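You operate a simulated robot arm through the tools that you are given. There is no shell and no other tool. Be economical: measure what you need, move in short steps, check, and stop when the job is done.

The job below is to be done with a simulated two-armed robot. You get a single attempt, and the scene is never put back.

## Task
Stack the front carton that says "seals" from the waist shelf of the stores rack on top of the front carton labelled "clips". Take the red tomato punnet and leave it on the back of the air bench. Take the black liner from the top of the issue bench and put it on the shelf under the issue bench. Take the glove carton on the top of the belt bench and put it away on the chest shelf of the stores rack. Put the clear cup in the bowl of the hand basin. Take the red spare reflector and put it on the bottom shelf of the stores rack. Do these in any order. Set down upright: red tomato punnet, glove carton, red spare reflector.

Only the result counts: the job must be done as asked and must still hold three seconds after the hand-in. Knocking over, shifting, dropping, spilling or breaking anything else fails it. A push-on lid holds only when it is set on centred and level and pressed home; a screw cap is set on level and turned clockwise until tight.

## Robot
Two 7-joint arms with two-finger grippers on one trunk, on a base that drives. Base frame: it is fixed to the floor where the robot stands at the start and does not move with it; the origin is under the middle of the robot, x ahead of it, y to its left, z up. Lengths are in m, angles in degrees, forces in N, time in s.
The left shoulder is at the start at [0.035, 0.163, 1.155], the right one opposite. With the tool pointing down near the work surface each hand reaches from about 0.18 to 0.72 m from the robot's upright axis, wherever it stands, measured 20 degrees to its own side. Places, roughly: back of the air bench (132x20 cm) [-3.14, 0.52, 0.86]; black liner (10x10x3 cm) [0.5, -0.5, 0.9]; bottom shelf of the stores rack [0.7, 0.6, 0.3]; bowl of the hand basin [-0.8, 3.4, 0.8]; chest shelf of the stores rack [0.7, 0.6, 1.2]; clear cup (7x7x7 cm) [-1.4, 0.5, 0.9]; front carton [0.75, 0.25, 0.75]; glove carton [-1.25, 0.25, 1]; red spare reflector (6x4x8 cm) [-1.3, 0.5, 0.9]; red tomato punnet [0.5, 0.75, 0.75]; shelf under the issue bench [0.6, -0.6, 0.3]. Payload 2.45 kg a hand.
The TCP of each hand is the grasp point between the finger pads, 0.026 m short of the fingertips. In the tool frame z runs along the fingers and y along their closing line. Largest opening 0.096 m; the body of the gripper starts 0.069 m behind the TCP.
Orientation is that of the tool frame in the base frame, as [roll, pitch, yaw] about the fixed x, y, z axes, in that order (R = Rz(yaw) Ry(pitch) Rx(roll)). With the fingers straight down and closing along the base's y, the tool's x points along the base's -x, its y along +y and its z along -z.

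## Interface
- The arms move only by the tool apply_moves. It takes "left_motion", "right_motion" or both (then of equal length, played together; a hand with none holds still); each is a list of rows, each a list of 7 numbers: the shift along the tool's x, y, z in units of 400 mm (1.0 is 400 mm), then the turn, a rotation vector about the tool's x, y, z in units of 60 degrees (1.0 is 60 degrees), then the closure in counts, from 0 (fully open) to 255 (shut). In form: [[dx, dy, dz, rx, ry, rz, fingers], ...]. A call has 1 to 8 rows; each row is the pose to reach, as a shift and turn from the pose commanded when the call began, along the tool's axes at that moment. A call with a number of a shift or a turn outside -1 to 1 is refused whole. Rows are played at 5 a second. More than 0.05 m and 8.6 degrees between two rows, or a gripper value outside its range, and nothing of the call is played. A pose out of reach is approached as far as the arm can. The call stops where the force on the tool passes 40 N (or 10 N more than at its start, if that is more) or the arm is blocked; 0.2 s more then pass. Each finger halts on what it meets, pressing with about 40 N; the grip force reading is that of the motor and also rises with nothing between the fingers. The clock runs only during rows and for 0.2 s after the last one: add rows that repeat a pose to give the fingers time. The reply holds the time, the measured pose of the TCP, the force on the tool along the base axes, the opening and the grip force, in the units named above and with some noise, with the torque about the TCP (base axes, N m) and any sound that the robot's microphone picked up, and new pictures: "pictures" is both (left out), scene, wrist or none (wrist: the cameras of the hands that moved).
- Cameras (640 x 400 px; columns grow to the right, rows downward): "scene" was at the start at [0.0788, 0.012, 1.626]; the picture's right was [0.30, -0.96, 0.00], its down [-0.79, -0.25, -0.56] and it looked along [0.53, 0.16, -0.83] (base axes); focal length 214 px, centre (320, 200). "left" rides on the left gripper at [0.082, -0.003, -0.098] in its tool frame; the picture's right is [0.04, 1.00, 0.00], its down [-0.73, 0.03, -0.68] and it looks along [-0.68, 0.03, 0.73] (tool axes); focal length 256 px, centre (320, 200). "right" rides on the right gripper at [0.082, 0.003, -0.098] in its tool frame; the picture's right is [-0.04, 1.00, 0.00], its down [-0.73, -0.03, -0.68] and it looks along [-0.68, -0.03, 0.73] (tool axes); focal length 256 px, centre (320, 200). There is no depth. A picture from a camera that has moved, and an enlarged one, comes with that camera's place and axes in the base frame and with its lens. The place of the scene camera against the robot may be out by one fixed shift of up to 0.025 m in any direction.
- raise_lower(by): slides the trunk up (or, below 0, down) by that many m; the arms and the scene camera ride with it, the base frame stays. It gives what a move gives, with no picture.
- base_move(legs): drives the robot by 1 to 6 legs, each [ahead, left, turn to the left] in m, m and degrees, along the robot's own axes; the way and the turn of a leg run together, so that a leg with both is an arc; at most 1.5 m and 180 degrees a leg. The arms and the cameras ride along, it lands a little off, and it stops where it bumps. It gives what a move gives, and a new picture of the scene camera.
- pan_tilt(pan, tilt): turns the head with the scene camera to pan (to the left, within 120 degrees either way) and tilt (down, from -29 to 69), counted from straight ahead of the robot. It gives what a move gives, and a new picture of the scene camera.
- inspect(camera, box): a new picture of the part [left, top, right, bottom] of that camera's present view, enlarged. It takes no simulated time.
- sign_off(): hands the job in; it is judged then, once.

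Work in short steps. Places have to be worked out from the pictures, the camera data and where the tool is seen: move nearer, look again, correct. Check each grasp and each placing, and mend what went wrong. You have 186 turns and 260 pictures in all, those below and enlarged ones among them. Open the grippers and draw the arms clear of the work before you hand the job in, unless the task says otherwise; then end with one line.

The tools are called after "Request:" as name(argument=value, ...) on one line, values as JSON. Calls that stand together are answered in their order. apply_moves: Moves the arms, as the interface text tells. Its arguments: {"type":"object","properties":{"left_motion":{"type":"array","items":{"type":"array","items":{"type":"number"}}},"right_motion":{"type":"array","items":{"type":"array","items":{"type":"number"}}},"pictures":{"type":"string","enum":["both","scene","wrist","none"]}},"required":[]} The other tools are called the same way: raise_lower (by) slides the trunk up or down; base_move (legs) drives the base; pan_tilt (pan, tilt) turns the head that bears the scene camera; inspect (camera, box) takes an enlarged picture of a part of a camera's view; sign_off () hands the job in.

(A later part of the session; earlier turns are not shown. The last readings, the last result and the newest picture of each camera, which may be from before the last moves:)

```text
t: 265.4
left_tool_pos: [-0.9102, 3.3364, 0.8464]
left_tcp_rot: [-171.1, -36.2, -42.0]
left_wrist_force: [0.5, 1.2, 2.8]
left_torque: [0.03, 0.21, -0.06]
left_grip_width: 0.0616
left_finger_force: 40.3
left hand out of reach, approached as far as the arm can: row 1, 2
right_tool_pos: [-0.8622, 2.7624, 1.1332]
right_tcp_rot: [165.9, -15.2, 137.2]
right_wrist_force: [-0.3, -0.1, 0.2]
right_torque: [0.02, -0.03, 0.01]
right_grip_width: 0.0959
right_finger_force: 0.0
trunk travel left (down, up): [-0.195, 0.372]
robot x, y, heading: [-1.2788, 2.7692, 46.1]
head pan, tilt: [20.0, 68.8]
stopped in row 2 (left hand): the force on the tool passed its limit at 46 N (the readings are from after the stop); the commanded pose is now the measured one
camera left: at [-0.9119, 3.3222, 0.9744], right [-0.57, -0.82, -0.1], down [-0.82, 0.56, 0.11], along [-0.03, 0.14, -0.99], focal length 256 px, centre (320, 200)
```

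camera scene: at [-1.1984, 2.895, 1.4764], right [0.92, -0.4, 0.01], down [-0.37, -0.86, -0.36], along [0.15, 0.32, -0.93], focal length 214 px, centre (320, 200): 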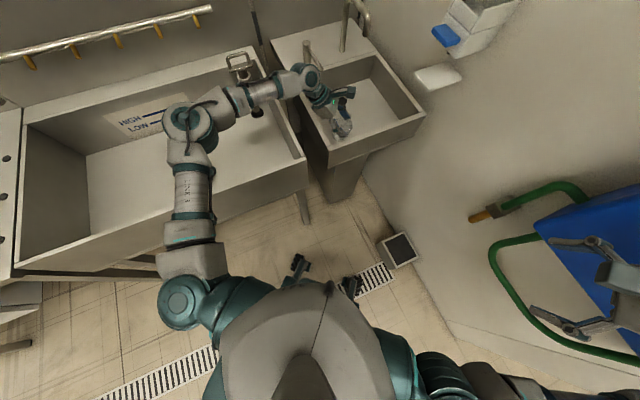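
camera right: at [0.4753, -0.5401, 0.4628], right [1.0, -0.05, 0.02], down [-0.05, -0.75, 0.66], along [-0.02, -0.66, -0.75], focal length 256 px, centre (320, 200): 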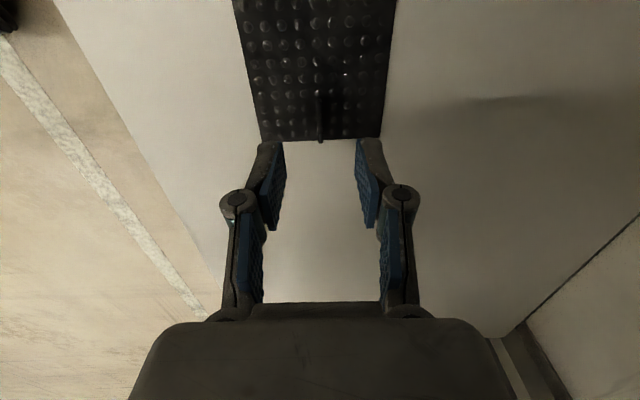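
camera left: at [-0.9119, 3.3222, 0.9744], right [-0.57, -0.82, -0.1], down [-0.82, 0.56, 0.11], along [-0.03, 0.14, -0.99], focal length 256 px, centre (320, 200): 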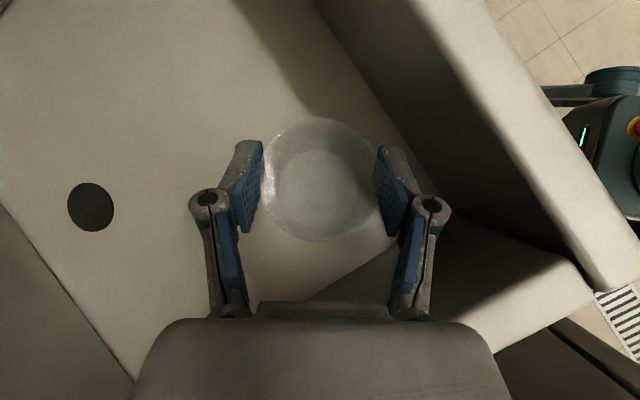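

There's contact again, with the cup near the bowl floor. I open the fingers just enough to release it and look.

Request:
apply_moves(left_motion=[[0, 0, 0, 0, 0, 0, 90], [0, 0, 0, 0, 0, 0, 70], [0, 0, 0, 0, 0, 0, 55], [0, 0, 0, 0, 0, 0, 55]], pictures="wrist")

```text
t: 266.4
left_tool_pos: [-0.9116, 3.3355, 0.8459]
left_tcp_rot: [-171.0, -36.0, -42.0]
left_wrist_force: [5.4, 2.7, 9.3]
left_torque: [0.24, 0.97, -0.41]
left_grip_width: 0.0755
left_finger_force: 0.1
right_tool_pos: [-0.8643, 2.7619, 1.1328]
right_tcp_rot: [165.9, -15.0, 137.3]
right_wrist_force: [0.9, -0.2, 0.2]
right_torque: [0.0, -0.02, 0.0]
right_grip_width: 0.0961
right_finger_force: 0.0
trunk travel left (down, up): [-0.195, 0.372]
robot x, y, heading: [-1.277, 2.7695, 46.3]
head pan, tilt: [20.0, 68.8]
camera left: at [-0.9139, 3.3216, 0.9743], right [-0.57, -0.82, -0.1], down [-0.82, 0.56, 0.11], along [-0.03, 0.14, -0.99], focal length 256 px, centre (320, 200)
```

left: 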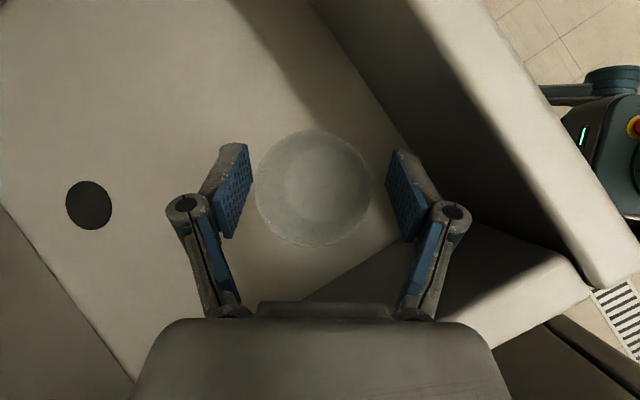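

The cup is standing on the bowl floor, upright. I lift the hand straight up in small steps.

Request:
apply_moves(left_motion=[[0.03, 0, -0.04, 0, 0, 0, 55], [0.059, 0, -0.081, 0, 0, 0, 55], [0.088, 0, -0.121, 0, 0, 0, 55], [0.118, 0, -0.162, 0, 0, 0, 55], [0.147, 0, -0.202, 0, 0, 0, 55], [0.176, 0, -0.243, 0, 0, 0, 55]], pictures="both")

```text
t: 267.8
left_tool_pos: [-0.922, 3.3257, 0.9652]
left_tcp_rot: [-171.1, -36.0, -42.0]
left_wrist_force: [1.0, 0.1, 0.4]
left_torque: [-0.02, 0.01, 0.01]
left_grip_width: 0.0752
left_finger_force: 0.0
right_tool_pos: [-0.8646, 2.7614, 1.1341]
right_tcp_rot: [166.0, -15.0, 137.3]
right_wrist_force: [-0.5, 0.4, 0.3]
right_torque: [0.01, 0.02, 0.0]
right_grip_width: 0.0959
right_finger_force: 0.0
trunk travel left (down, up): [-0.195, 0.372]
robot x, y, heading: [-1.2755, 2.769, 46.1]
head pan, tilt: [20.0, 68.8]
camera scene: at [-1.1991, 2.8844, 1.4777], right [0.92, -0.4, 0.01], down [-0.37, -0.85, -0.36], along [0.15, 0.33, -0.93], focal length 214 px, centre (320, 200)
camera left: at [-0.9234, 3.311, 1.0932], right [-0.57, -0.82, -0.1], down [-0.82, 0.56, 0.11], along [-0.03, 0.14, -0.99], focal length 256 px, centre (320, 200)
```

scene: 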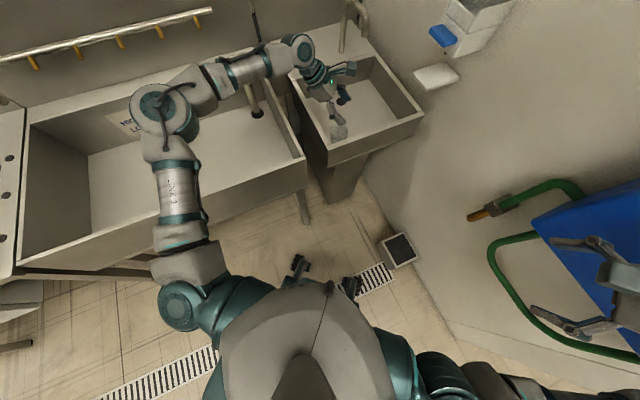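
left: 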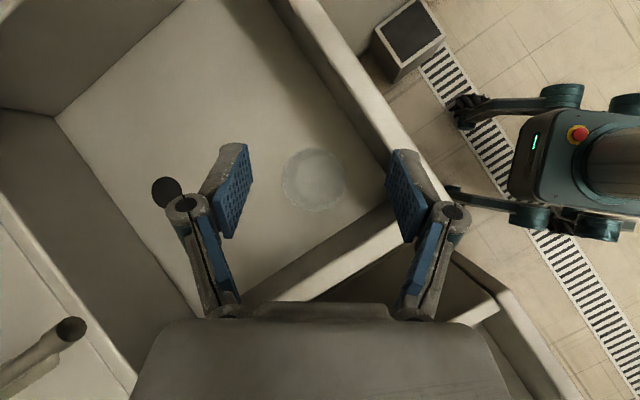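

The cup stands in the bowl. I raise the trunk a little and reverse out.

Request:
raise_lower(by=0.12)

Request:
base_move(legs=[[-0.3, 0.1, 0], [-0.3, 0, 0]])

```text
t: 269.3
left_tool_pos: [-0.9273, 3.3227, 1.1103]
left_tcp_rot: [-168.1, -36.0, -43.6]
left_wrist_force: [-0.2, 0.0, -0.3]
left_torque: [0.0, -0.01, 0.01]
left_grip_width: 0.0755
left_finger_force: 0.0
right_tool_pos: [-0.8621, 2.7654, 1.2521]
right_tcp_rot: [166.2, -15.1, 137.5]
right_wrist_force: [-0.5, -0.7, -0.2]
right_torque: [0.05, -0.04, -0.03]
right_grip_width: 0.0962
right_finger_force: 0.1
trunk travel left (down, up): [-0.315, 0.252]
robot x, y, heading: [-1.2795, 2.7706, 46.4]
head pan, tilt: [20.0, 68.8]
```

```text
t: 273.1
left_tool_pos: [-1.4123, 2.9614, 1.1103]
left_tcp_rot: [-168.1, -36.1, -43.1]
left_wrist_force: [0.3, -0.8, 0.2]
left_torque: [0.01, 0.0, 0.02]
left_grip_width: 0.0749
left_finger_force: 0.0
right_tool_pos: [-1.3412, 2.405, 1.252]
right_tcp_rot: [166.2, -15.1, 137.8]
right_wrist_force: [0.0, -0.2, 0.8]
right_torque: [-0.01, 0.0, 0.01]
right_grip_width: 0.0957
right_finger_force: 0.1
trunk travel left (down, up): [-0.315, 0.252]
robot x, y, heading: [-1.7598, 2.4006, 46.8]
head pan, tilt: [20.0, 68.8]
camera scene: at [-1.7304, 2.4664, 1.6015], right [0.92, -0.39, 0.0], down [-0.37, -0.86, -0.36], along [0.14, 0.33, -0.93], focal length 214 px, centre (320, 200)
```

scene: 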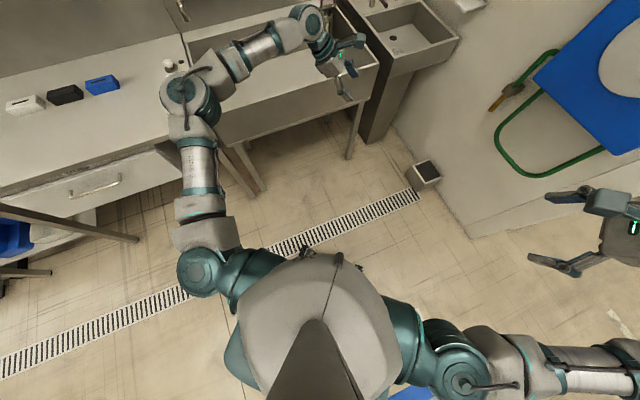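

I drive back toward the east end of the belt bench and turn to face it (heading 180).

Request:
base_move(legs=[[0.293, -1.04, 0], [-0.45, -0.85, 0], [0, 0, 133]])

Request:
pan_tilt(pan=0, tilt=45)

```text
t: 276.9
left_tool_pos: [-0.7761, 2.6436, 1.1084]
left_tcp_rot: [-168.3, -37.4, -42.7]
left_wrist_force: [-0.8, 1.0, -1.3]
left_torque: [-0.09, -0.06, -0.06]
left_grip_width: 0.0788
left_finger_force: 0.1
right_tool_pos: [-0.7096, 2.0831, 1.2623]
right_tcp_rot: [165.6, -13.1, 138.0]
right_wrist_force: [-1.5, 1.5, 0.2]
right_torque: [-0.08, -0.1, 0.02]
right_grip_width: 0.096
right_finger_force: 0.0
trunk travel left (down, up): [-0.315, 0.252]
robot x, y, heading: [-1.0966, 2.0678, 46.5]
head pan, tilt: [20.0, 68.8]
stopped in leg 1: the force on the tool passed its limit at 49 N (the readings are from after the stop); the commanded pose is now the measured one
camera scene: at [-1.0843, 2.149, 1.6009], right [0.92, -0.4, 0.02], down [-0.37, -0.86, -0.35], along [0.15, 0.32, -0.94], focal length 214 px, centre (320, 200)
```

scene: 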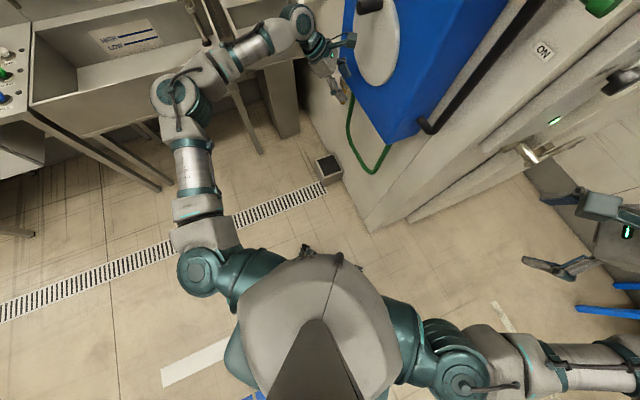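

```text
t: 277.8
left_tool_pos: [-0.7685, 2.6325, 1.1134]
left_tcp_rot: [-167.9, -36.8, -43.1]
left_wrist_force: [-0.9, 0.1, -0.6]
left_torque: [-0.05, -0.07, -0.04]
left_grip_width: 0.0758
left_finger_force: 0.1
right_tool_pos: [-0.7018, 2.0698, 1.2601]
right_tcp_rot: [165.5, -13.8, 138.0]
right_wrist_force: [0.5, -0.3, -0.1]
right_torque: [0.0, -0.02, 0.01]
right_grip_width: 0.0963
right_finger_force: 0.0
trunk travel left (down, up): [-0.315, 0.252]
robot x, y, heading: [-1.0932, 2.0656, 46.3]
head pan, tilt: [0.0, 45.0]
camera scene: at [-1.0419, 2.1421, 1.6306], right [0.72, -0.69, 0.01], down [-0.48, -0.52, -0.7], along [0.49, 0.51, -0.71], focal length 214 px, centre (320, 200)
```

scene: 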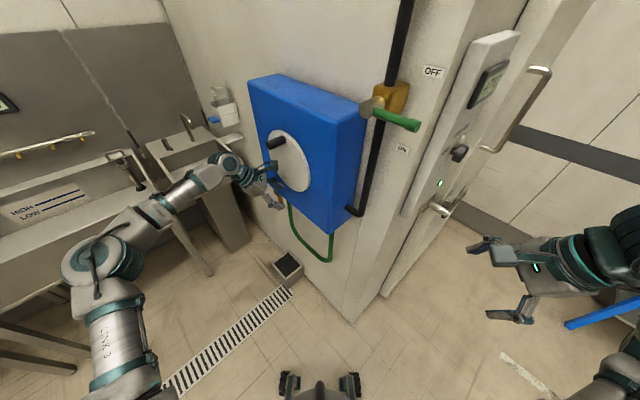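

The left hand brushed the fixed reel. I move straight away from it first, then continue around, turning in the open area.

Request:
base_move(legs=[[-0.138, 0.145, 0], [-0.23, -0.22, 0], [0, 0, 133.5], [-0.75, 0, 0]])

```text
t: 290.4
left_tool_pos: [-1.1617, 1.6041, 1.1144]
left_tcp_rot: [-168.0, -36.2, 90.7]
left_wrist_force: [-1.0, 0.1, -0.7]
left_torque: [0.0, 0.04, 0.04]
left_grip_width: 0.0754
left_finger_force: 0.0
right_tool_pos: [-0.8036, 2.0434, 1.2572]
right_tcp_rot: [165.6, -14.4, -88.5]
right_wrist_force: [-0.2, -0.2, -0.1]
right_torque: [0.0, -0.01, 0.02]
right_grip_width: 0.0961
right_finger_force: 0.0
trunk travel left (down, up): [-0.315, 0.252]
robot x, y, heading: [-0.5269, 1.7526, -179.8]
head pan, tilt: [0.0, 45.0]
camera scene: at [-0.6454, 1.7271, 1.6303], right [-0.01, 1.0, 0.01], down [0.71, 0.01, -0.7], along [-0.7, 0.0, -0.71], focal length 214 px, centre (320, 200)
```

scene: 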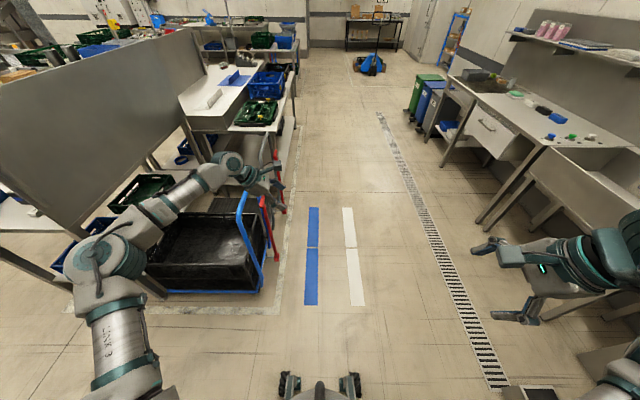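

Request:
base_move(legs=[[-0.3, 0, 0], [0, 1.25, 0]])

```text
t: 291.5
left_tool_pos: [-1.0876, 1.5971, 1.1217]
left_tcp_rot: [-167.3, -36.1, 91.3]
left_wrist_force: [0.7, -0.2, 0.1]
left_torque: [0.02, 0.01, -0.03]
left_grip_width: 0.0751
left_finger_force: 0.0
right_tool_pos: [-0.7326, 2.0352, 1.2566]
right_tcp_rot: [165.1, -13.8, -86.1]
right_wrist_force: [-0.3, 0.0, -0.1]
right_torque: [-0.01, 0.0, -0.01]
right_grip_width: 0.096
right_finger_force: 0.1
trunk travel left (down, up): [-0.315, 0.252]
robot x, y, heading: [-0.4637, 1.7497, -179.1]
head pan, tilt: [0.0, 45.0]
stopped in leg 1: the robot was blocked; the commanded pose is now the measured one
camera scene: at [-0.5991, 1.7343, 1.6291], right [-0.02, 1.0, 0.0], down [0.72, 0.01, -0.7], along [-0.7, -0.01, -0.72], focal length 214 px, centre (320, 200)
```

scene: 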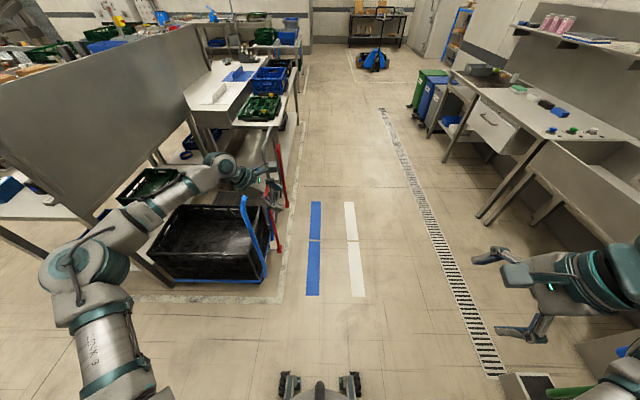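

Request:
base_move(legs=[[0.0, 0.3, 0], [-0.2, 0.1, 0], [0, 0.85, -0.9]])

```text
t: 299.0
left_tool_pos: [-0.8646, 0.3837, 1.1287]
left_tcp_rot: [-166.7, -34.7, 89.7]
left_wrist_force: [1.5, -0.1, 0.1]
left_torque: [-0.04, 0.03, 0.02]
left_grip_width: 0.0751
left_finger_force: 0.0
right_tool_pos: [-0.5017, 0.8178, 1.2517]
right_tcp_rot: [164.7, -15.4, -87.5]
right_wrist_force: [-0.2, -0.4, 0.2]
right_torque: [0.01, 0.01, -0.03]
right_grip_width: 0.0963
right_finger_force: 0.2
trunk travel left (down, up): [-0.315, 0.252]
robot x, y, heading: [-0.2456, 0.4998, 179.8]
head pan, tilt: [0.0, 45.0]
camera scene: at [-0.3623, 0.5201, 1.6302], right [0.0, 1.0, -0.02], down [0.71, -0.02, -0.7], along [-0.7, -0.01, -0.71], focal length 214 px, centre (320, 200)
```

scene: 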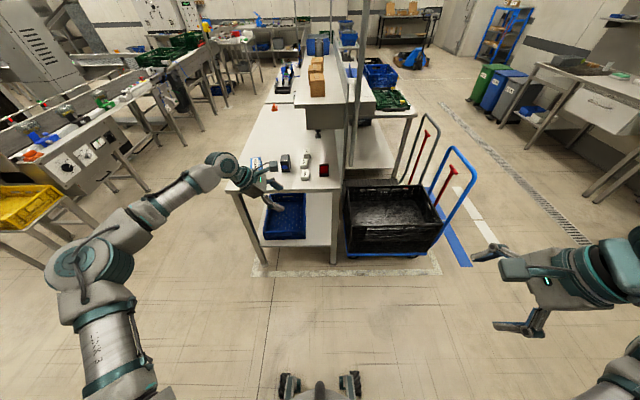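

I level the left hand into the 45° pose used for the cup, keeping it south of the overhead shelf, and lower the trunk slightly before approaching for the reflector.

Request:
apply_moves(left_motion=[[-0.1, 0.036, -0.017, -0.073, 0.057, 0, 0], [-0.2, 0.072, -0.034, -0.147, 0.113, 0, 0], [-0.3, 0.108, -0.05, -0.22, 0.17, 0, 0]], pictures="none")

Request:
raise_lower(by=-0.04)

Request:
base_move(legs=[[0.46, -0.1, 0]])

Request:
apply_moves(left_motion=[[0, 0, 0, 0, 0, 0, 0]], pictures="wrist")

```text
t: 299.8
left_tool_pos: [-0.8169, 0.2729, 1.0687]
left_tcp_rot: [-178.5, -45.6, 87.5]
left_wrist_force: [0.3, 1.0, -0.2]
left_torque: [-0.04, 0.02, 0.02]
left_grip_width: 0.096
left_finger_force: 0.1
right_tool_pos: [-0.4978, 0.8098, 1.2575]
right_tcp_rot: [164.5, -14.7, -87.8]
right_wrist_force: [-0.1, 0.1, 0.8]
right_torque: [0.0, 0.01, -0.01]
right_grip_width: 0.0959
right_finger_force: 0.1
trunk travel left (down, up): [-0.315, 0.252]
robot x, y, heading: [-0.2454, 0.5006, 179.6]
head pan, tilt: [0.0, 45.0]
```

```text
t: 300.7
left_tool_pos: [-0.8158, 0.2647, 1.028]
left_tcp_rot: [-178.4, -45.9, 87.6]
left_wrist_force: [-0.4, -0.2, 0.1]
left_torque: [0.0, 0.03, 0.01]
left_grip_width: 0.0962
left_finger_force: 0.1
right_tool_pos: [-0.4961, 0.8008, 1.2191]
right_tcp_rot: [164.5, -14.4, -87.5]
right_wrist_force: [0.9, 0.7, -0.1]
right_torque: [-0.04, 0.05, 0.0]
right_grip_width: 0.0958
right_finger_force: 0.0
trunk travel left (down, up): [-0.275, 0.292]
robot x, y, heading: [-0.2479, 0.5013, 179.8]
head pan, tilt: [0.0, 45.0]
```

```text
t: 303.4
left_tool_pos: [-1.2556, 0.3632, 1.0272]
left_tcp_rot: [-178.6, -45.5, 88.3]
left_wrist_force: [0.4, 0.3, 0.7]
left_torque: [-0.02, 0.03, 0.02]
left_grip_width: 0.0958
left_finger_force: 0.2
right_tool_pos: [-0.9425, 0.9017, 1.2168]
right_tcp_rot: [164.6, -14.5, -87.2]
right_wrist_force: [0.4, 0.0, 0.1]
right_torque: [-0.02, -0.02, -0.01]
right_grip_width: 0.0961
right_finger_force: 0.1
trunk travel left (down, up): [-0.275, 0.292]
robot x, y, heading: [-0.6859, 0.599, -179.4]
head pan, tilt: [0.0, 45.0]
camera scene: at [-0.8254, 0.5976, 1.59], right [-0.01, 1.0, -0.01], down [0.71, 0.0, -0.71], along [-0.7, -0.01, -0.71], focal length 214 px, centre (320, 200)
```

scene: 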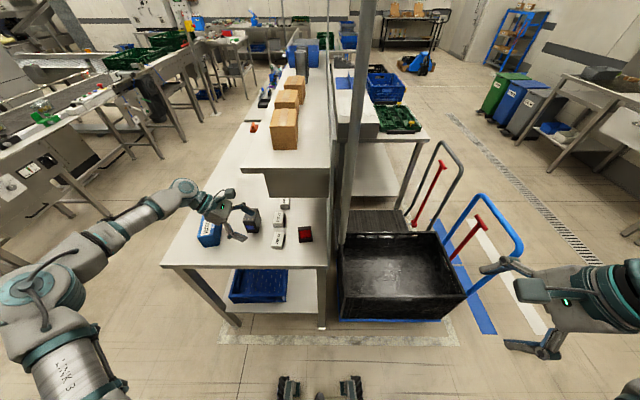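

```text
t: 303.8
left_tool_pos: [-1.2535, 0.3486, 1.0252]
left_tcp_rot: [-178.3, -46.3, 88.3]
left_wrist_force: [-0.1, 0.1, -1.0]
left_torque: [-0.01, 0.02, 0.03]
left_grip_width: 0.096
left_finger_force: 0.0
right_tool_pos: [-0.9399, 0.8867, 1.2202]
right_tcp_rot: [164.4, -14.0, -86.8]
right_wrist_force: [-0.1, 0.9, -0.9]
right_torque: [0.03, 0.02, -0.01]
right_grip_width: 0.0963
right_finger_force: 0.0
trunk travel left (down, up): [-0.275, 0.292]
robot x, y, heading: [-0.6836, 0.599, -179.5]
head pan, tilt: [0.0, 45.0]
camera left: at [-1.2534, 0.3342, 1.155], right [1.0, 0.02, 0.01], down [0.02, -1.0, -0.06], along [0.01, 0.06, -1.0], focal length 256 px, centre (320, 200)
```

left: 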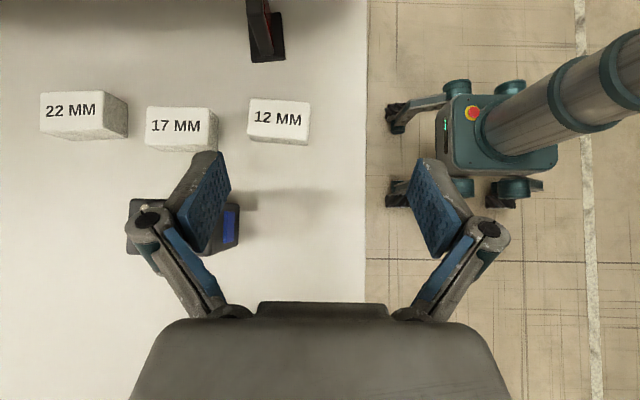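

The reflector's base is centred near (-1.308, 0.53). I move in at a height that clears both the scanner and the overhead shelf.

Request:
apply_moves(left_motion=[[0.04, -0.04, 0.06, 0, 0, 0, 0], [0.07, -0.1, 0.14, 0, 0, 0, 0], [0.094, -0.155, 0.231, 0, 0, 0, 0], [0.11, -0.155, 0.32, 0, 0, 0, 0]], pictures="wrist")

```text
t: 304.8
left_tool_pos: [-1.3027, 0.4653, 0.9748]
left_tcp_rot: [-178.2, -46.3, 88.1]
left_wrist_force: [0.0, -0.8, 0.3]
left_torque: [0.03, 0.01, -0.03]
left_grip_width: 0.0958
left_finger_force: 0.1
left hand out of reach, approached as far as the arm can: row 4
right_tool_pos: [-0.9397, 0.8856, 1.2215]
right_tcp_rot: [164.4, -13.9, -86.9]
right_wrist_force: [0.7, -0.3, 0.8]
right_torque: [0.03, -0.01, -0.04]
right_grip_width: 0.0958
right_finger_force: 0.1
trunk travel left (down, up): [-0.275, 0.292]
robot x, y, heading: [-0.6878, 0.5967, -179.4]
head pan, tilt: [0.0, 45.0]
camera left: at [-1.3042, 0.4508, 1.1031], right [1.0, 0.02, 0.01], down [0.02, -1.0, -0.06], along [0.01, 0.06, -1.0], focal length 256 px, centre (320, 200)
```

left: 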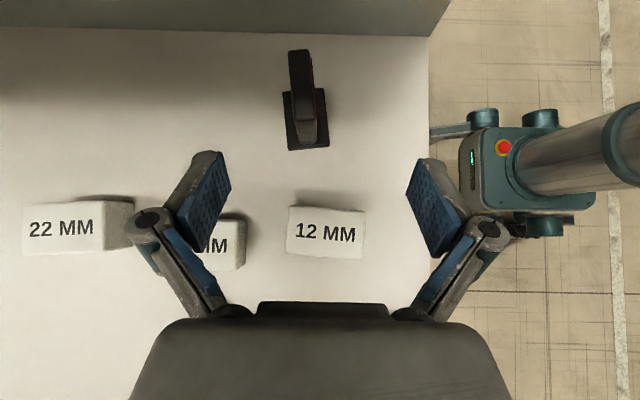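

The reflector is centred at (-1.315, 0.537). I nudge the base 5 cm closer and move in around the plate.

Request:
base_move(legs=[[0.05, 0, 0]])

Request:
apply_moves(left_motion=[[0.03, 0.05, 0.05, 0, 0, 0, 0], [0.04, 0.095, 0.12, 0, 0, 0, 0], [0.035, 0.095, 0.16, 0, 0, 0, 0], [0.025, 0.095, 0.2, 0, 0, 0, 0]], pictures="wrist")

```text
t: 305.7
left_tool_pos: [-1.3511, 0.4659, 0.9758]
left_tcp_rot: [-178.1, -46.1, 87.9]
left_wrist_force: [0.0, -0.7, 0.1]
left_torque: [0.01, 0.0, -0.05]
left_grip_width: 0.0957
left_finger_force: 0.1
right_tool_pos: [-0.9875, 0.8866, 1.2214]
right_tcp_rot: [164.4, -13.9, -86.9]
right_wrist_force: [0.3, 0.3, 0.4]
right_torque: [-0.02, -0.01, 0.01]
right_grip_width: 0.0959
right_finger_force: 0.1
trunk travel left (down, up): [-0.275, 0.292]
robot x, y, heading: [-0.7337, 0.5971, -179.7]
head pan, tilt: [0.0, 45.0]
camera scene: at [-0.8717, 0.5788, 1.5905], right [-0.01, 1.0, 0.0], down [0.71, 0.01, -0.71], along [-0.71, 0.0, -0.71], focal length 214 px, centre (320, 200)
```

scene: 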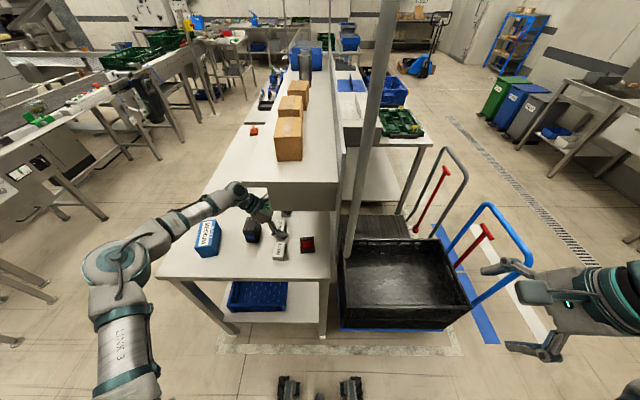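

```text
t: 306.7
left_tool_pos: [-1.3037, 0.5273, 0.9315]
left_tcp_rot: [-178.0, -46.0, 87.9]
left_wrist_force: [0.4, -0.1, 0.1]
left_torque: [0.02, 0.03, 0.03]
left_grip_width: 0.0961
left_finger_force: 0.1
left hand out of reach, approached as far as the arm can: row 4
right_tool_pos: [-0.9859, 0.8905, 1.2215]
right_tcp_rot: [164.2, -14.1, -86.9]
right_wrist_force: [0.3, 0.0, 0.3]
right_torque: [-0.01, 0.0, 0.01]
right_grip_width: 0.096
right_finger_force: 0.2
trunk travel left (down, up): [-0.275, 0.292]
robot x, y, heading: [-0.7335, 0.5986, -179.4]
head pan, tilt: [0.0, 45.0]
camera left: at [-1.3039, 0.5133, 1.0602], right [1.0, 0.02, 0.0], down [0.02, -1.0, -0.06], along [0.0, 0.06, -1.0], focal length 256 px, centre (320, 200)
```

left: 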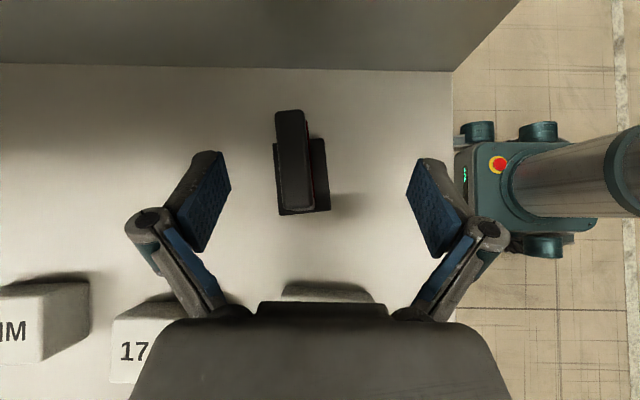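

I centre on the plate (1.2 cm toward -x) and close.

Request:
apply_moves(left_motion=[[0, -0.03, 0, 0, 0, 0, 0], [0.005, -0.03, 0.02, 0, 0, 0, 120], [0.005, -0.03, 0.02, 0, 0, 0, 255], [0.005, -0.03, 0.02, 0, 0, 0, 255], [0.005, -0.03, 0.02, 0, 0, 0, 255]], pictures="wrist")

```text
t: 307.9
left_tool_pos: [-1.3068, 0.5277, 0.9314]
left_tcp_rot: [-178.0, -45.9, 88.0]
left_wrist_force: [-0.9, -2.0, 4.2]
left_torque: [0.0, -0.09, -0.06]
left_grip_width: 0.0148
left_finger_force: 40.3
left hand out of reach, approached as far as the arm can: row 1, 2, 3, 4, 5
right_tool_pos: [-0.988, 0.8936, 1.2207]
right_tcp_rot: [164.1, -14.3, -86.8]
right_wrist_force: [-0.4, -0.5, -0.3]
right_torque: [-0.04, -0.01, -0.01]
right_grip_width: 0.0961
right_finger_force: 0.0
trunk travel left (down, up): [-0.275, 0.292]
robot x, y, heading: [-0.7322, 0.6006, -179.6]
head pan, tilt: [0.0, 45.0]
camera left: at [-1.3066, 0.5139, 1.0607], right [1.0, 0.02, 0.0], down [0.02, -1.0, -0.06], along [0.0, 0.06, -1.0], focal length 256 px, centre (320, 200)
```

left: 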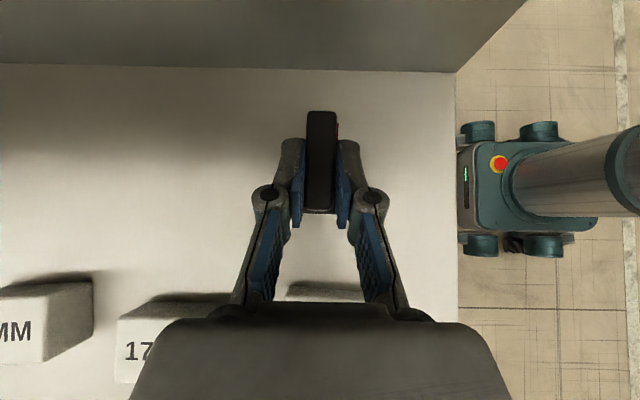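

The reflector is gripped (1.5 cm plate). I lift it a little and draw it out from under the shelf.

Request:
apply_moves(left_motion=[[0.04, 0, -0.04, 0, 0, 0, 255], [0.08, 0, -0.08, 0, 0, 0, 255], [0.05, 0, -0.15, 0, 0, 0, 255], [0.0, 0, -0.23, 0, 0, 0, 255], [-0.01, 0, -0.33, 0, 0, 0, 255], [-0.01, 0, -0.43, 0, 0, 0, 255]], pictures="wrist")

```text
t: 309.3
left_tool_pos: [-1.3014, 0.3974, 1.05]
left_tcp_rot: [-178.1, -45.9, 88.1]
left_wrist_force: [-0.1, 0.0, -0.5]
left_torque: [-0.02, -0.03, 0.04]
left_grip_width: 0.0149
left_finger_force: 39.7
right_tool_pos: [-0.987, 0.8934, 1.2207]
right_tcp_rot: [164.3, -14.2, -87.0]
right_wrist_force: [0.2, 0.2, 1.0]
right_torque: [-0.02, 0.01, -0.02]
right_grip_width: 0.0958
right_finger_force: 0.0
trunk travel left (down, up): [-0.275, 0.292]
robot x, y, heading: [-0.7329, 0.5981, -179.5]
head pan, tilt: [0.0, 45.0]
camera left: at [-1.3028, 0.3836, 1.1789], right [1.0, 0.02, 0.01], down [0.02, -1.0, -0.06], along [0.01, 0.06, -1.0], focal length 256 px, centre (320, 200)
```

left: 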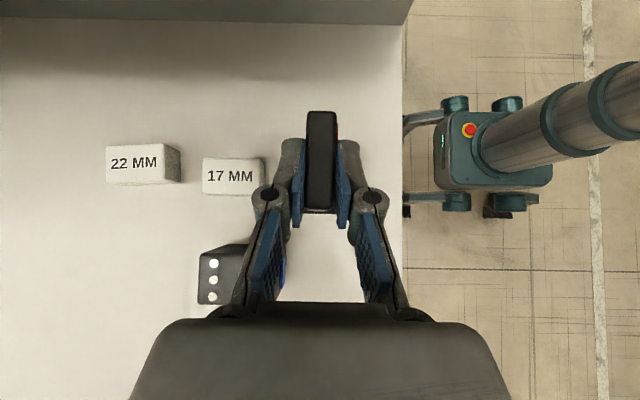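

The reflector is secure. I back off and shift left, so that the right hand faces the glove carton, and reorient the right hand to a forward-down 45° pose closing sideways.

Request:
base_move(legs=[[-0.3, 0, 0], [0, 0.6, 0]])

Request:
apply_moves(right_motion=[[0, 0, 0, -0.017, -0.048, -0.128, 0], [0, 0, 0, -0.035, -0.095, -0.257, 0], [0, 0, 0, -0.052, -0.143, -0.385, 0], [0, 0, 0, -0.069, -0.19, -0.513, 0], [0, 0, 0, -0.087, -0.238, -0.642, 0], [0, 0, 0, -0.104, -0.285, -0.77, 0]], pictures="none")

Request:
apply_moves(right_motion=[[0, 0, 0, -0.017, -0.048, -0.128, 0], [0, 0, 0, -0.035, -0.095, -0.257, 0], [0, 0, 0, -0.052, -0.143, -0.385, 0], [0, 0, 0, -0.069, -0.19, -0.513, 0], [0, 0, 0, -0.087, -0.238, -0.642, 0], [0, 0, 0, -0.104, -0.285, -0.77, 0]], pictures="both")

```text
t: 314.4
left_tool_pos: [-0.9853, -0.2111, 1.0509]
left_tcp_rot: [-178.3, -45.9, 89.1]
left_wrist_force: [0.6, 0.4, 0.2]
left_torque: [-0.01, 0.0, -0.01]
left_grip_width: 0.0147
left_finger_force: 39.9
right_tool_pos: [-0.6801, 0.2879, 1.2194]
right_tcp_rot: [164.4, -14.3, -85.9]
right_wrist_force: [-0.5, 0.6, 0.6]
right_torque: [0.01, 0.04, -0.01]
right_grip_width: 0.0961
right_finger_force: 0.1
trunk travel left (down, up): [-0.275, 0.292]
robot x, y, heading: [-0.4223, -0.0024, -178.5]
head pan, tilt: [0.0, 45.0]
camera scene: at [-0.5625, -0.0153, 1.5899], right [-0.03, 1.0, 0.0], down [0.71, 0.02, -0.7], along [-0.7, -0.02, -0.71], focal length 214 px, centre (320, 200)
```

scene: 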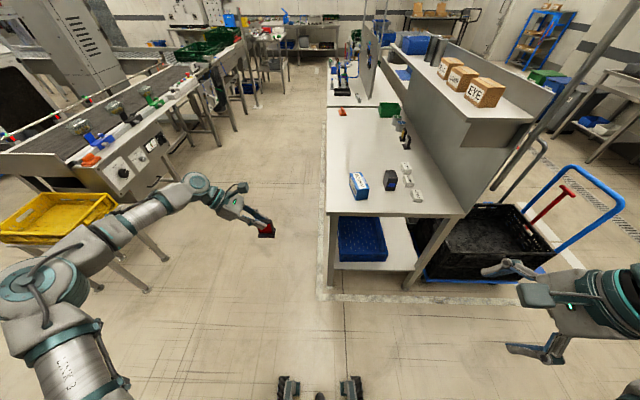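

```text
t: 315.8
left_tool_pos: [-0.9832, -0.2134, 1.0516]
left_tcp_rot: [-177.9, -46.0, 88.8]
left_wrist_force: [0.1, -0.3, -1.0]
left_torque: [-0.02, 0.03, 0.02]
left_grip_width: 0.015
left_finger_force: 39.8
right_tool_pos: [-0.6756, 0.2868, 1.2215]
right_tcp_rot: [158.9, 17.9, -47.7]
right_wrist_force: [-0.6, 0.4, 0.7]
right_torque: [0.02, 0.01, 0.02]
right_grip_width: 0.096
right_finger_force: 0.0
trunk travel left (down, up): [-0.275, 0.292]
robot x, y, heading: [-0.4236, -0.0072, -178.4]
head pan, tilt: [0.0, 45.0]
```

```text
t: 317.2
left_tool_pos: [-0.9837, -0.2119, 1.0512]
left_tcp_rot: [-177.9, -46.0, 89.0]
left_wrist_force: [-1.5, 0.0, 0.3]
left_torque: [-0.01, 0.0, -0.04]
left_grip_width: 0.0149
left_finger_force: 39.8
right_tool_pos: [-0.676, 0.2868, 1.2221]
right_tcp_rot: [-179.8, 45.1, 1.8]
right_wrist_force: [0.1, -0.1, -0.3]
right_torque: [-0.01, 0.01, -0.04]
right_grip_width: 0.0963
right_finger_force: 0.2
trunk travel left (down, up): [-0.275, 0.292]
robot x, y, heading: [-0.4235, -0.0018, -178.6]
head pan, tilt: [0.0, 45.0]
camera scene: at [-0.5621, -0.0167, 1.5899], right [-0.03, 1.0, 0.0], down [0.71, 0.02, -0.7], along [-0.7, -0.02, -0.71], focal length 214 px, centre (320, 200)
camera right: at [-0.5496, 0.2886, 1.2333], right [0.0, -1.0, 0.03], down [-0.04, 0.03, 1.0], along [-1.0, 0.0, -0.04], focal length 256 px, centre (320, 200)
```

scene: 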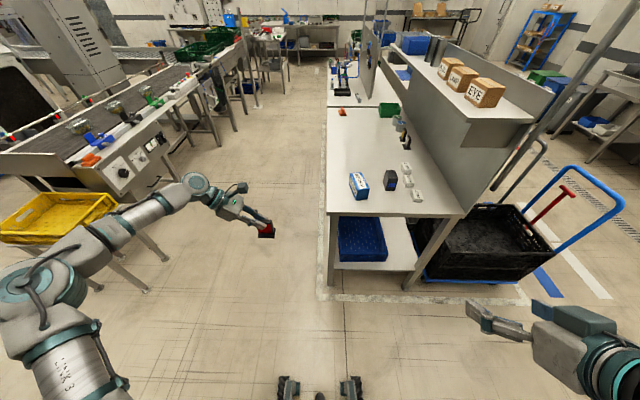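
right: 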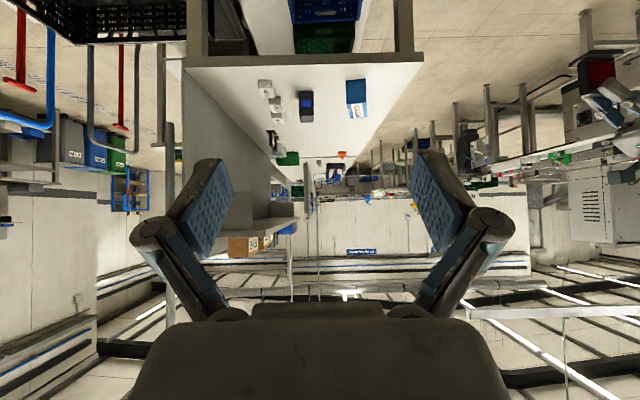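

Request:
inspect(camera="scene", box=[320, 150, 440, 220])

```text
5.33 times, centred on (380, 185) of scene
camera zoom: at [-0.5621, -0.0167, 1.5899], right [-0.03, 1.0, 0.0], down [0.71, 0.02, -0.7], along [-0.7, -0.02, -0.71], focal length 1144 px, centre (0, 280)
```

zoom: 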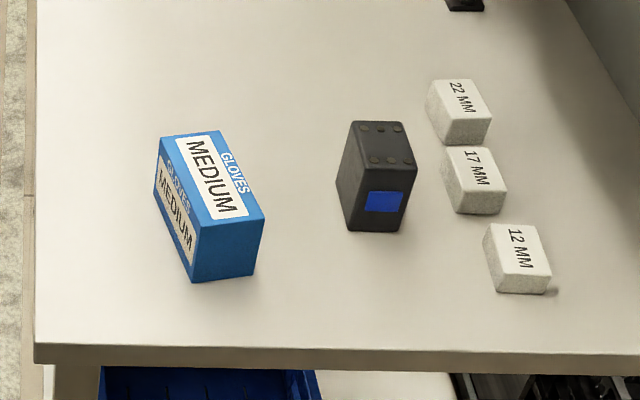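

The MEDIUM glove carton is about 6×12×6.5 cm, yawed about 14°, centred near (-1.36, 0.16). I drive up and bring the right hand above it with matching yaw.

Request:
base_move(legs=[[0.36, 0, -1.2]])

Request:
apply_moves(right_motion=[[-0.03, 0.038, 0.105, -0.02, 0, -0.02, 0], [-0.06, 0.076, 0.21, -0.04, 0, -0.04, 0], [-0.09, 0.114, 0.315, -0.06, 0, -0.06, 0], [-0.115, 0.152, 0.42, -0.08, 0, -0.08, 0], [-0.14, 0.19, 0.525, -0.1, 0, -0.1, 0], [-0.17, 0.228, 0.63, -0.12, 0, -0.12, 0], [-0.2, 0.266, 0.735, -0.14, 0, -0.14, 0], [-0.225, 0.3, 0.83, -0.16, 0, -0.16, 0]], pictures="both")

```text
t: 319.5
left_tool_pos: [-1.3388, -0.2091, 1.0516]
left_tcp_rot: [-177.8, -46.1, 87.9]
left_wrist_force: [0.5, 1.1, -0.1]
left_torque: [0.0, 0.01, 0.02]
left_grip_width: 0.0147
left_finger_force: 39.8
right_tool_pos: [-1.023, 0.2864, 1.2224]
right_tcp_rot: [-180.0, 45.1, 0.6]
right_wrist_force: [-0.3, 0.1, 1.0]
right_torque: [-0.02, 0.01, 0.01]
right_grip_width: 0.0959
right_finger_force: 0.1
trunk travel left (down, up): [-0.275, 0.292]
robot x, y, heading: [-0.7746, -0.0062, -179.3]
head pan, tilt: [0.0, 45.0]
camera scene: at [-0.9139, -0.0206, 1.5901], right [-0.01, 1.0, 0.0], down [0.71, 0.0, -0.7], along [-0.7, -0.01, -0.71], focal length 214 px, centre (320, 200)
```

scene: 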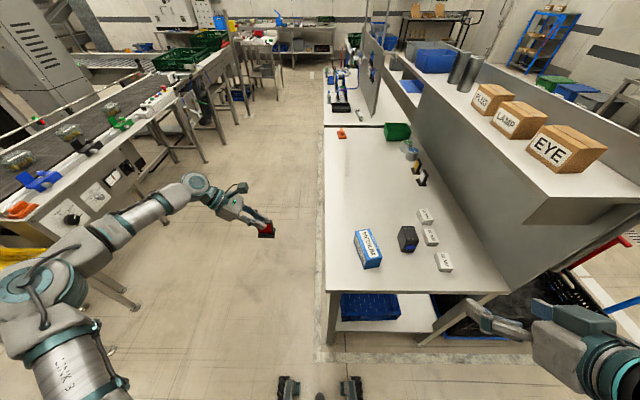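

```text
t: 321.3
left_tool_pos: [-1.338, -0.2095, 1.0524]
left_tcp_rot: [-177.9, -46.0, 87.8]
left_wrist_force: [0.0, 0.0, -0.7]
left_torque: [-0.03, 0.0, -0.01]
left_grip_width: 0.0149
left_finger_force: 39.8
right_tool_pos: [-1.3205, 0.1651, 1.0513]
right_tcp_rot: [-179.6, 45.2, 14.3]
right_wrist_force: [0.1, 0.1, 0.7]
right_torque: [0.0, 0.01, 0.01]
right_grip_width: 0.096
right_finger_force: 0.1
trunk travel left (down, up): [-0.275, 0.292]
robot x, y, heading: [-0.7772, -0.0092, -179.8]
head pan, tilt: [0.0, 45.0]
camera scene: at [-0.918, -0.0219, 1.5896], right [-0.01, 1.0, 0.0], down [0.71, 0.01, -0.7], along [-0.7, 0.0, -0.71], focal length 214 px, centre (320, 200)
camera right: at [-1.1966, 0.1932, 1.0625], right [0.22, -0.98, 0.03], down [-0.04, 0.02, 1.0], along [-0.98, -0.22, -0.04], focal length 256 px, centre (320, 200)
```

scene: 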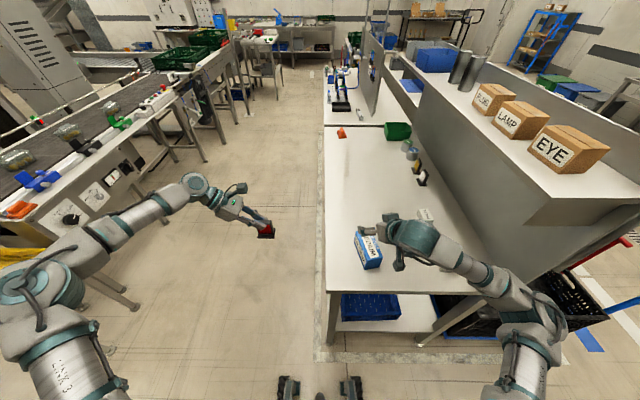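
right: 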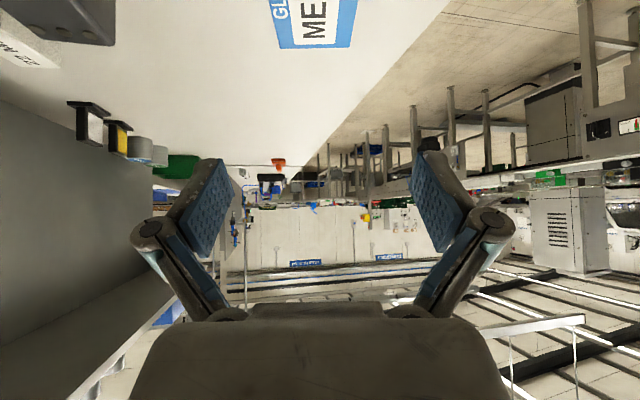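

The hand is laterally aligned with the carton. I descend around it.

Request:
apply_moves(right_motion=[[0.05, 0, 0.08, 0, 0, 0, 0], [0.1, 0, 0.15, 0, 0, 0, 0], [0.15, 0, 0.22, 0, 0, 0, 0], [0.185, 0, 0.265, 0, 0, 0, 0]], pictures="wrist")

```text
t: 322.3
left_tool_pos: [-1.3383, -0.2097, 1.0523]
left_tcp_rot: [-177.8, -46.0, 87.8]
left_wrist_force: [-0.6, -0.6, -0.2]
left_torque: [-0.03, 0.02, -0.04]
left_grip_width: 0.0148
left_finger_force: 39.8
right_tool_pos: [-1.3387, 0.1601, 0.9227]
right_tcp_rot: [-179.8, 45.2, 14.3]
right_wrist_force: [-0.5, -0.5, 0.4]
right_torque: [0.01, 0.0, 0.01]
right_grip_width: 0.0959
right_finger_force: 0.1
trunk travel left (down, up): [-0.275, 0.292]
robot x, y, heading: [-0.7762, -0.0078, -179.6]
head pan, tilt: [0.0, 45.0]
camera right: at [-1.2154, 0.1883, 0.9343], right [0.22, -0.98, 0.03], down [-0.04, 0.02, 1.0], along [-0.98, -0.22, -0.04], focal length 256 px, centre (320, 200)
```

right: 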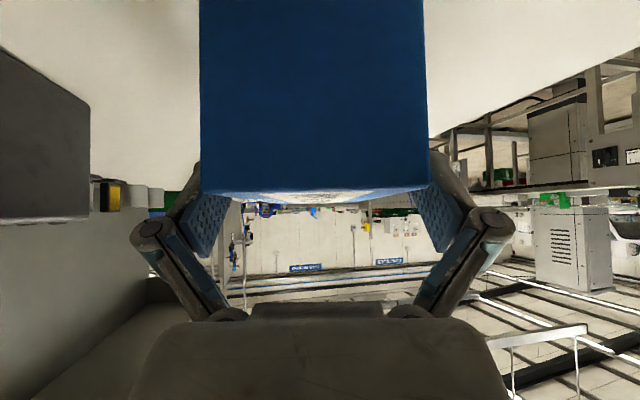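

The near face is at x≈-1.281 and the top at z≈0.929; the hand is well centred. I go down 1 cm and close.

Request:
apply_moves(right_motion=[[0.018, 0, 0.018, 0, 0, 0, 0], [0.018, 0, 0.018, 0, 0, 0, 70], [0.018, 0, 0.018, 0, 0, 0, 255], [0.018, 0, 0.018, 0, 0, 0, 255]], pictures="none")

Request:
apply_moves(right_motion=[[-0.05, 0, -0.05, 0, 0, 0, 255], [-0.13, 0, -0.13, 0, 0, 0, 255], [-0.21, 0, -0.21, 0, 0, 0, 255]], pictures="wrist")

```text
t: 323.3
left_tool_pos: [-1.3366, -0.2085, 1.0532]
left_tcp_rot: [-177.7, -46.1, 87.8]
left_wrist_force: [-0.3, 0.2, -0.4]
left_torque: [-0.03, 0.0, 0.05]
left_grip_width: 0.0149
left_finger_force: 40.2
right_tool_pos: [-1.3394, 0.1593, 0.9137]
right_tcp_rot: [-179.8, 45.2, 14.2]
right_wrist_force: [0.6, 1.2, 1.0]
right_torque: [-0.1, 0.15, -0.05]
right_grip_width: 0.0574
right_finger_force: 40.0
trunk travel left (down, up): [-0.275, 0.292]
robot x, y, heading: [-0.7745, -0.0118, -179.9]
head pan, tilt: [0.0, 45.0]
```

```text
t: 324.1
left_tool_pos: [-1.337, -0.209, 1.0535]
left_tcp_rot: [-177.7, -46.0, 87.8]
left_wrist_force: [-0.6, -1.2, -0.4]
left_torque: [-0.06, 0.01, 0.0]
left_grip_width: 0.0148
left_finger_force: 40.7
right_tool_pos: [-1.34, 0.1596, 1.0354]
right_tcp_rot: [-179.8, 45.2, 14.2]
right_wrist_force: [-0.2, 0.6, -1.8]
right_torque: [0.01, -0.02, 0.01]
right_grip_width: 0.0576
right_finger_force: 39.9
trunk travel left (down, up): [-0.275, 0.292]
robot x, y, heading: [-0.7742, -0.0105, -179.5]
head pan, tilt: [0.0, 45.0]
camera right: at [-1.2166, 0.1876, 1.0468], right [0.22, -0.98, 0.03], down [-0.04, 0.02, 1.0], along [-0.98, -0.22, -0.04], focal length 256 px, centre (320, 200)
```

right: 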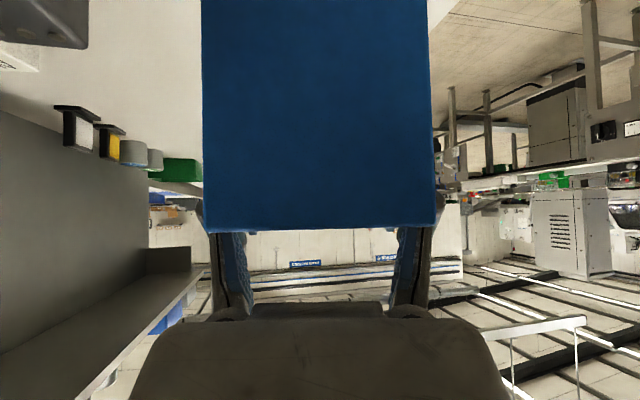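

The glove carton is held level. I tuck the left hand, which holds the reflector, then back off, turn to face the rack and line up with the free space on the chest shelf.

Request:
apply_moves(left_motion=[[0, 0.09, -0.06, 0, 0, 0, 255], [0, 0.18, -0.12, 0, 0, 0, 255], [0, 0.27, -0.18, 0, 0, 0, 255], [0, 0.36, -0.24, 0, 0, 0, 255], [0, 0.45, -0.3, 0, 0, 0, 255], [0, 0.55, -0.35, 0, 0, 0, 255]], pictures="none")

Request:
base_move(legs=[[-0.33, 0, 0], [0, 0, 90], [0, 0, 90], [0, 0.75, 0]])

Request:
raise_lower(by=0.24)

Request:
pan_tilt(pan=-5, tilt=30)

```text
t: 325.5
left_tool_pos: [-1.1182, -0.3136, 1.1433]
left_tcp_rot: [-177.7, -46.1, 87.7]
left_wrist_force: [0.2, -0.7, -1.1]
left_torque: [-0.01, -0.03, 0.0]
left_grip_width: 0.0145
left_finger_force: 39.9
right_tool_pos: [-1.3394, 0.1577, 1.0357]
right_tcp_rot: [-179.7, 45.1, 14.3]
right_wrist_force: [0.0, -0.1, -2.3]
right_torque: [0.03, 0.0, 0.01]
right_grip_width: 0.0576
right_finger_force: 39.9
trunk travel left (down, up): [-0.275, 0.292]
robot x, y, heading: [-0.7716, -0.0067, -179.5]
head pan, tilt: [0.0, 45.0]
```

```text
t: 339.0
left_tool_pos: [-0.1696, 1.0644, 1.1444]
left_tcp_rot: [-177.8, -45.8, -89.0]
left_wrist_force: [-0.4, -0.4, -0.5]
left_torque: [0.01, 0.01, 0.01]
left_grip_width: 0.0151
left_finger_force: 39.6
right_tool_pos: [0.0787, 0.6077, 1.0337]
right_tcp_rot: [179.8, 45.3, -162.8]
right_wrist_force: [0.7, -0.1, -2.7]
right_torque: [0.0, -0.01, 0.0]
right_grip_width: 0.0574
right_finger_force: 39.8
trunk travel left (down, up): [-0.275, 0.292]
robot x, y, heading: [-0.4954, 0.7456, 3.8]
head pan, tilt: [0.0, 45.0]
camera scene: at [-0.375, 0.7375, 1.5898], right [0.06, -1.0, 0.0], down [-0.71, -0.04, -0.7], along [0.7, 0.05, -0.71], focal length 214 px, centre (320, 200)
```

scene: 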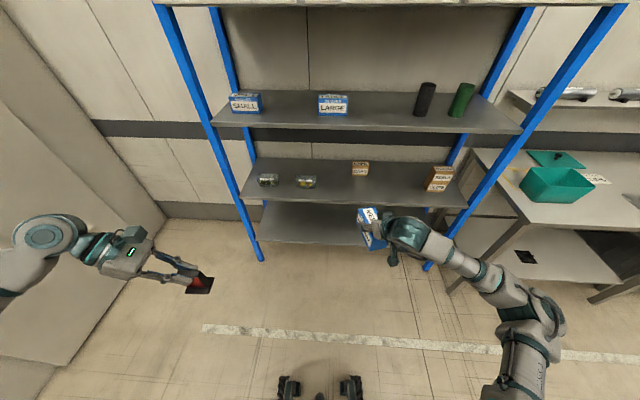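

```text
t: 341.5
left_tool_pos: [-0.1723, 1.0707, 1.3846]
left_tcp_rot: [-177.5, -46.1, -89.2]
left_wrist_force: [-0.3, -0.4, -1.4]
left_torque: [-0.01, 0.02, -0.02]
left_grip_width: 0.0149
left_finger_force: 40.1
right_tool_pos: [0.0763, 0.6128, 1.2763]
right_tcp_rot: [-179.6, 45.2, -162.5]
right_wrist_force: [0.0, -0.6, -2.3]
right_torque: [-0.01, -0.01, -0.02]
right_grip_width: 0.0572
right_finger_force: 39.5
trunk travel left (down, up): [-0.515, 0.052]
robot x, y, heading: [-0.4984, 0.7512, 3.8]
head pan, tilt: [0.0, 45.0]
```

```text
t: 342.3
left_tool_pos: [-0.1717, 1.0714, 1.3833]
left_tcp_rot: [-177.5, -46.1, -89.3]
left_wrist_force: [0.4, 0.3, -0.2]
left_torque: [0.01, 0.0, -0.01]
left_grip_width: 0.0148
left_finger_force: 39.3
right_tool_pos: [0.0762, 0.6125, 1.2768]
right_tcp_rot: [-179.8, 45.3, -162.5]
right_wrist_force: [0.2, 0.1, -2.9]
right_torque: [-0.02, 0.03, 0.0]
right_grip_width: 0.0577
right_finger_force: 39.8
trunk travel left (down, up): [-0.515, 0.052]
robot x, y, heading: [-0.4961, 0.7493, 3.8]
head pan, tilt: [-5.0, 30.0]
camera scene: at [-0.4285, 0.7357, 1.8529], right [-0.02, -1.0, 0.0], down [-0.5, 0.01, -0.86], along [0.86, -0.02, -0.5], focal length 214 px, centre (320, 200)
```

scene: 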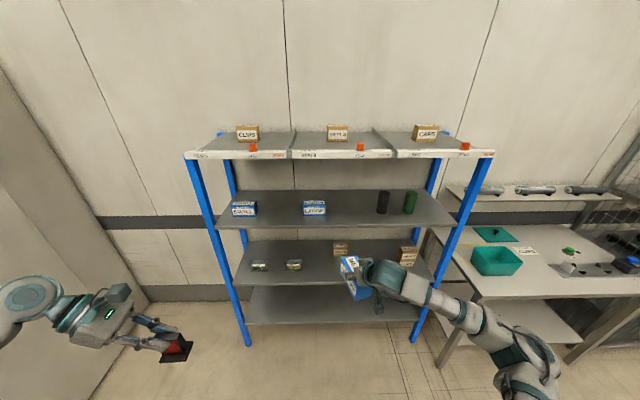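

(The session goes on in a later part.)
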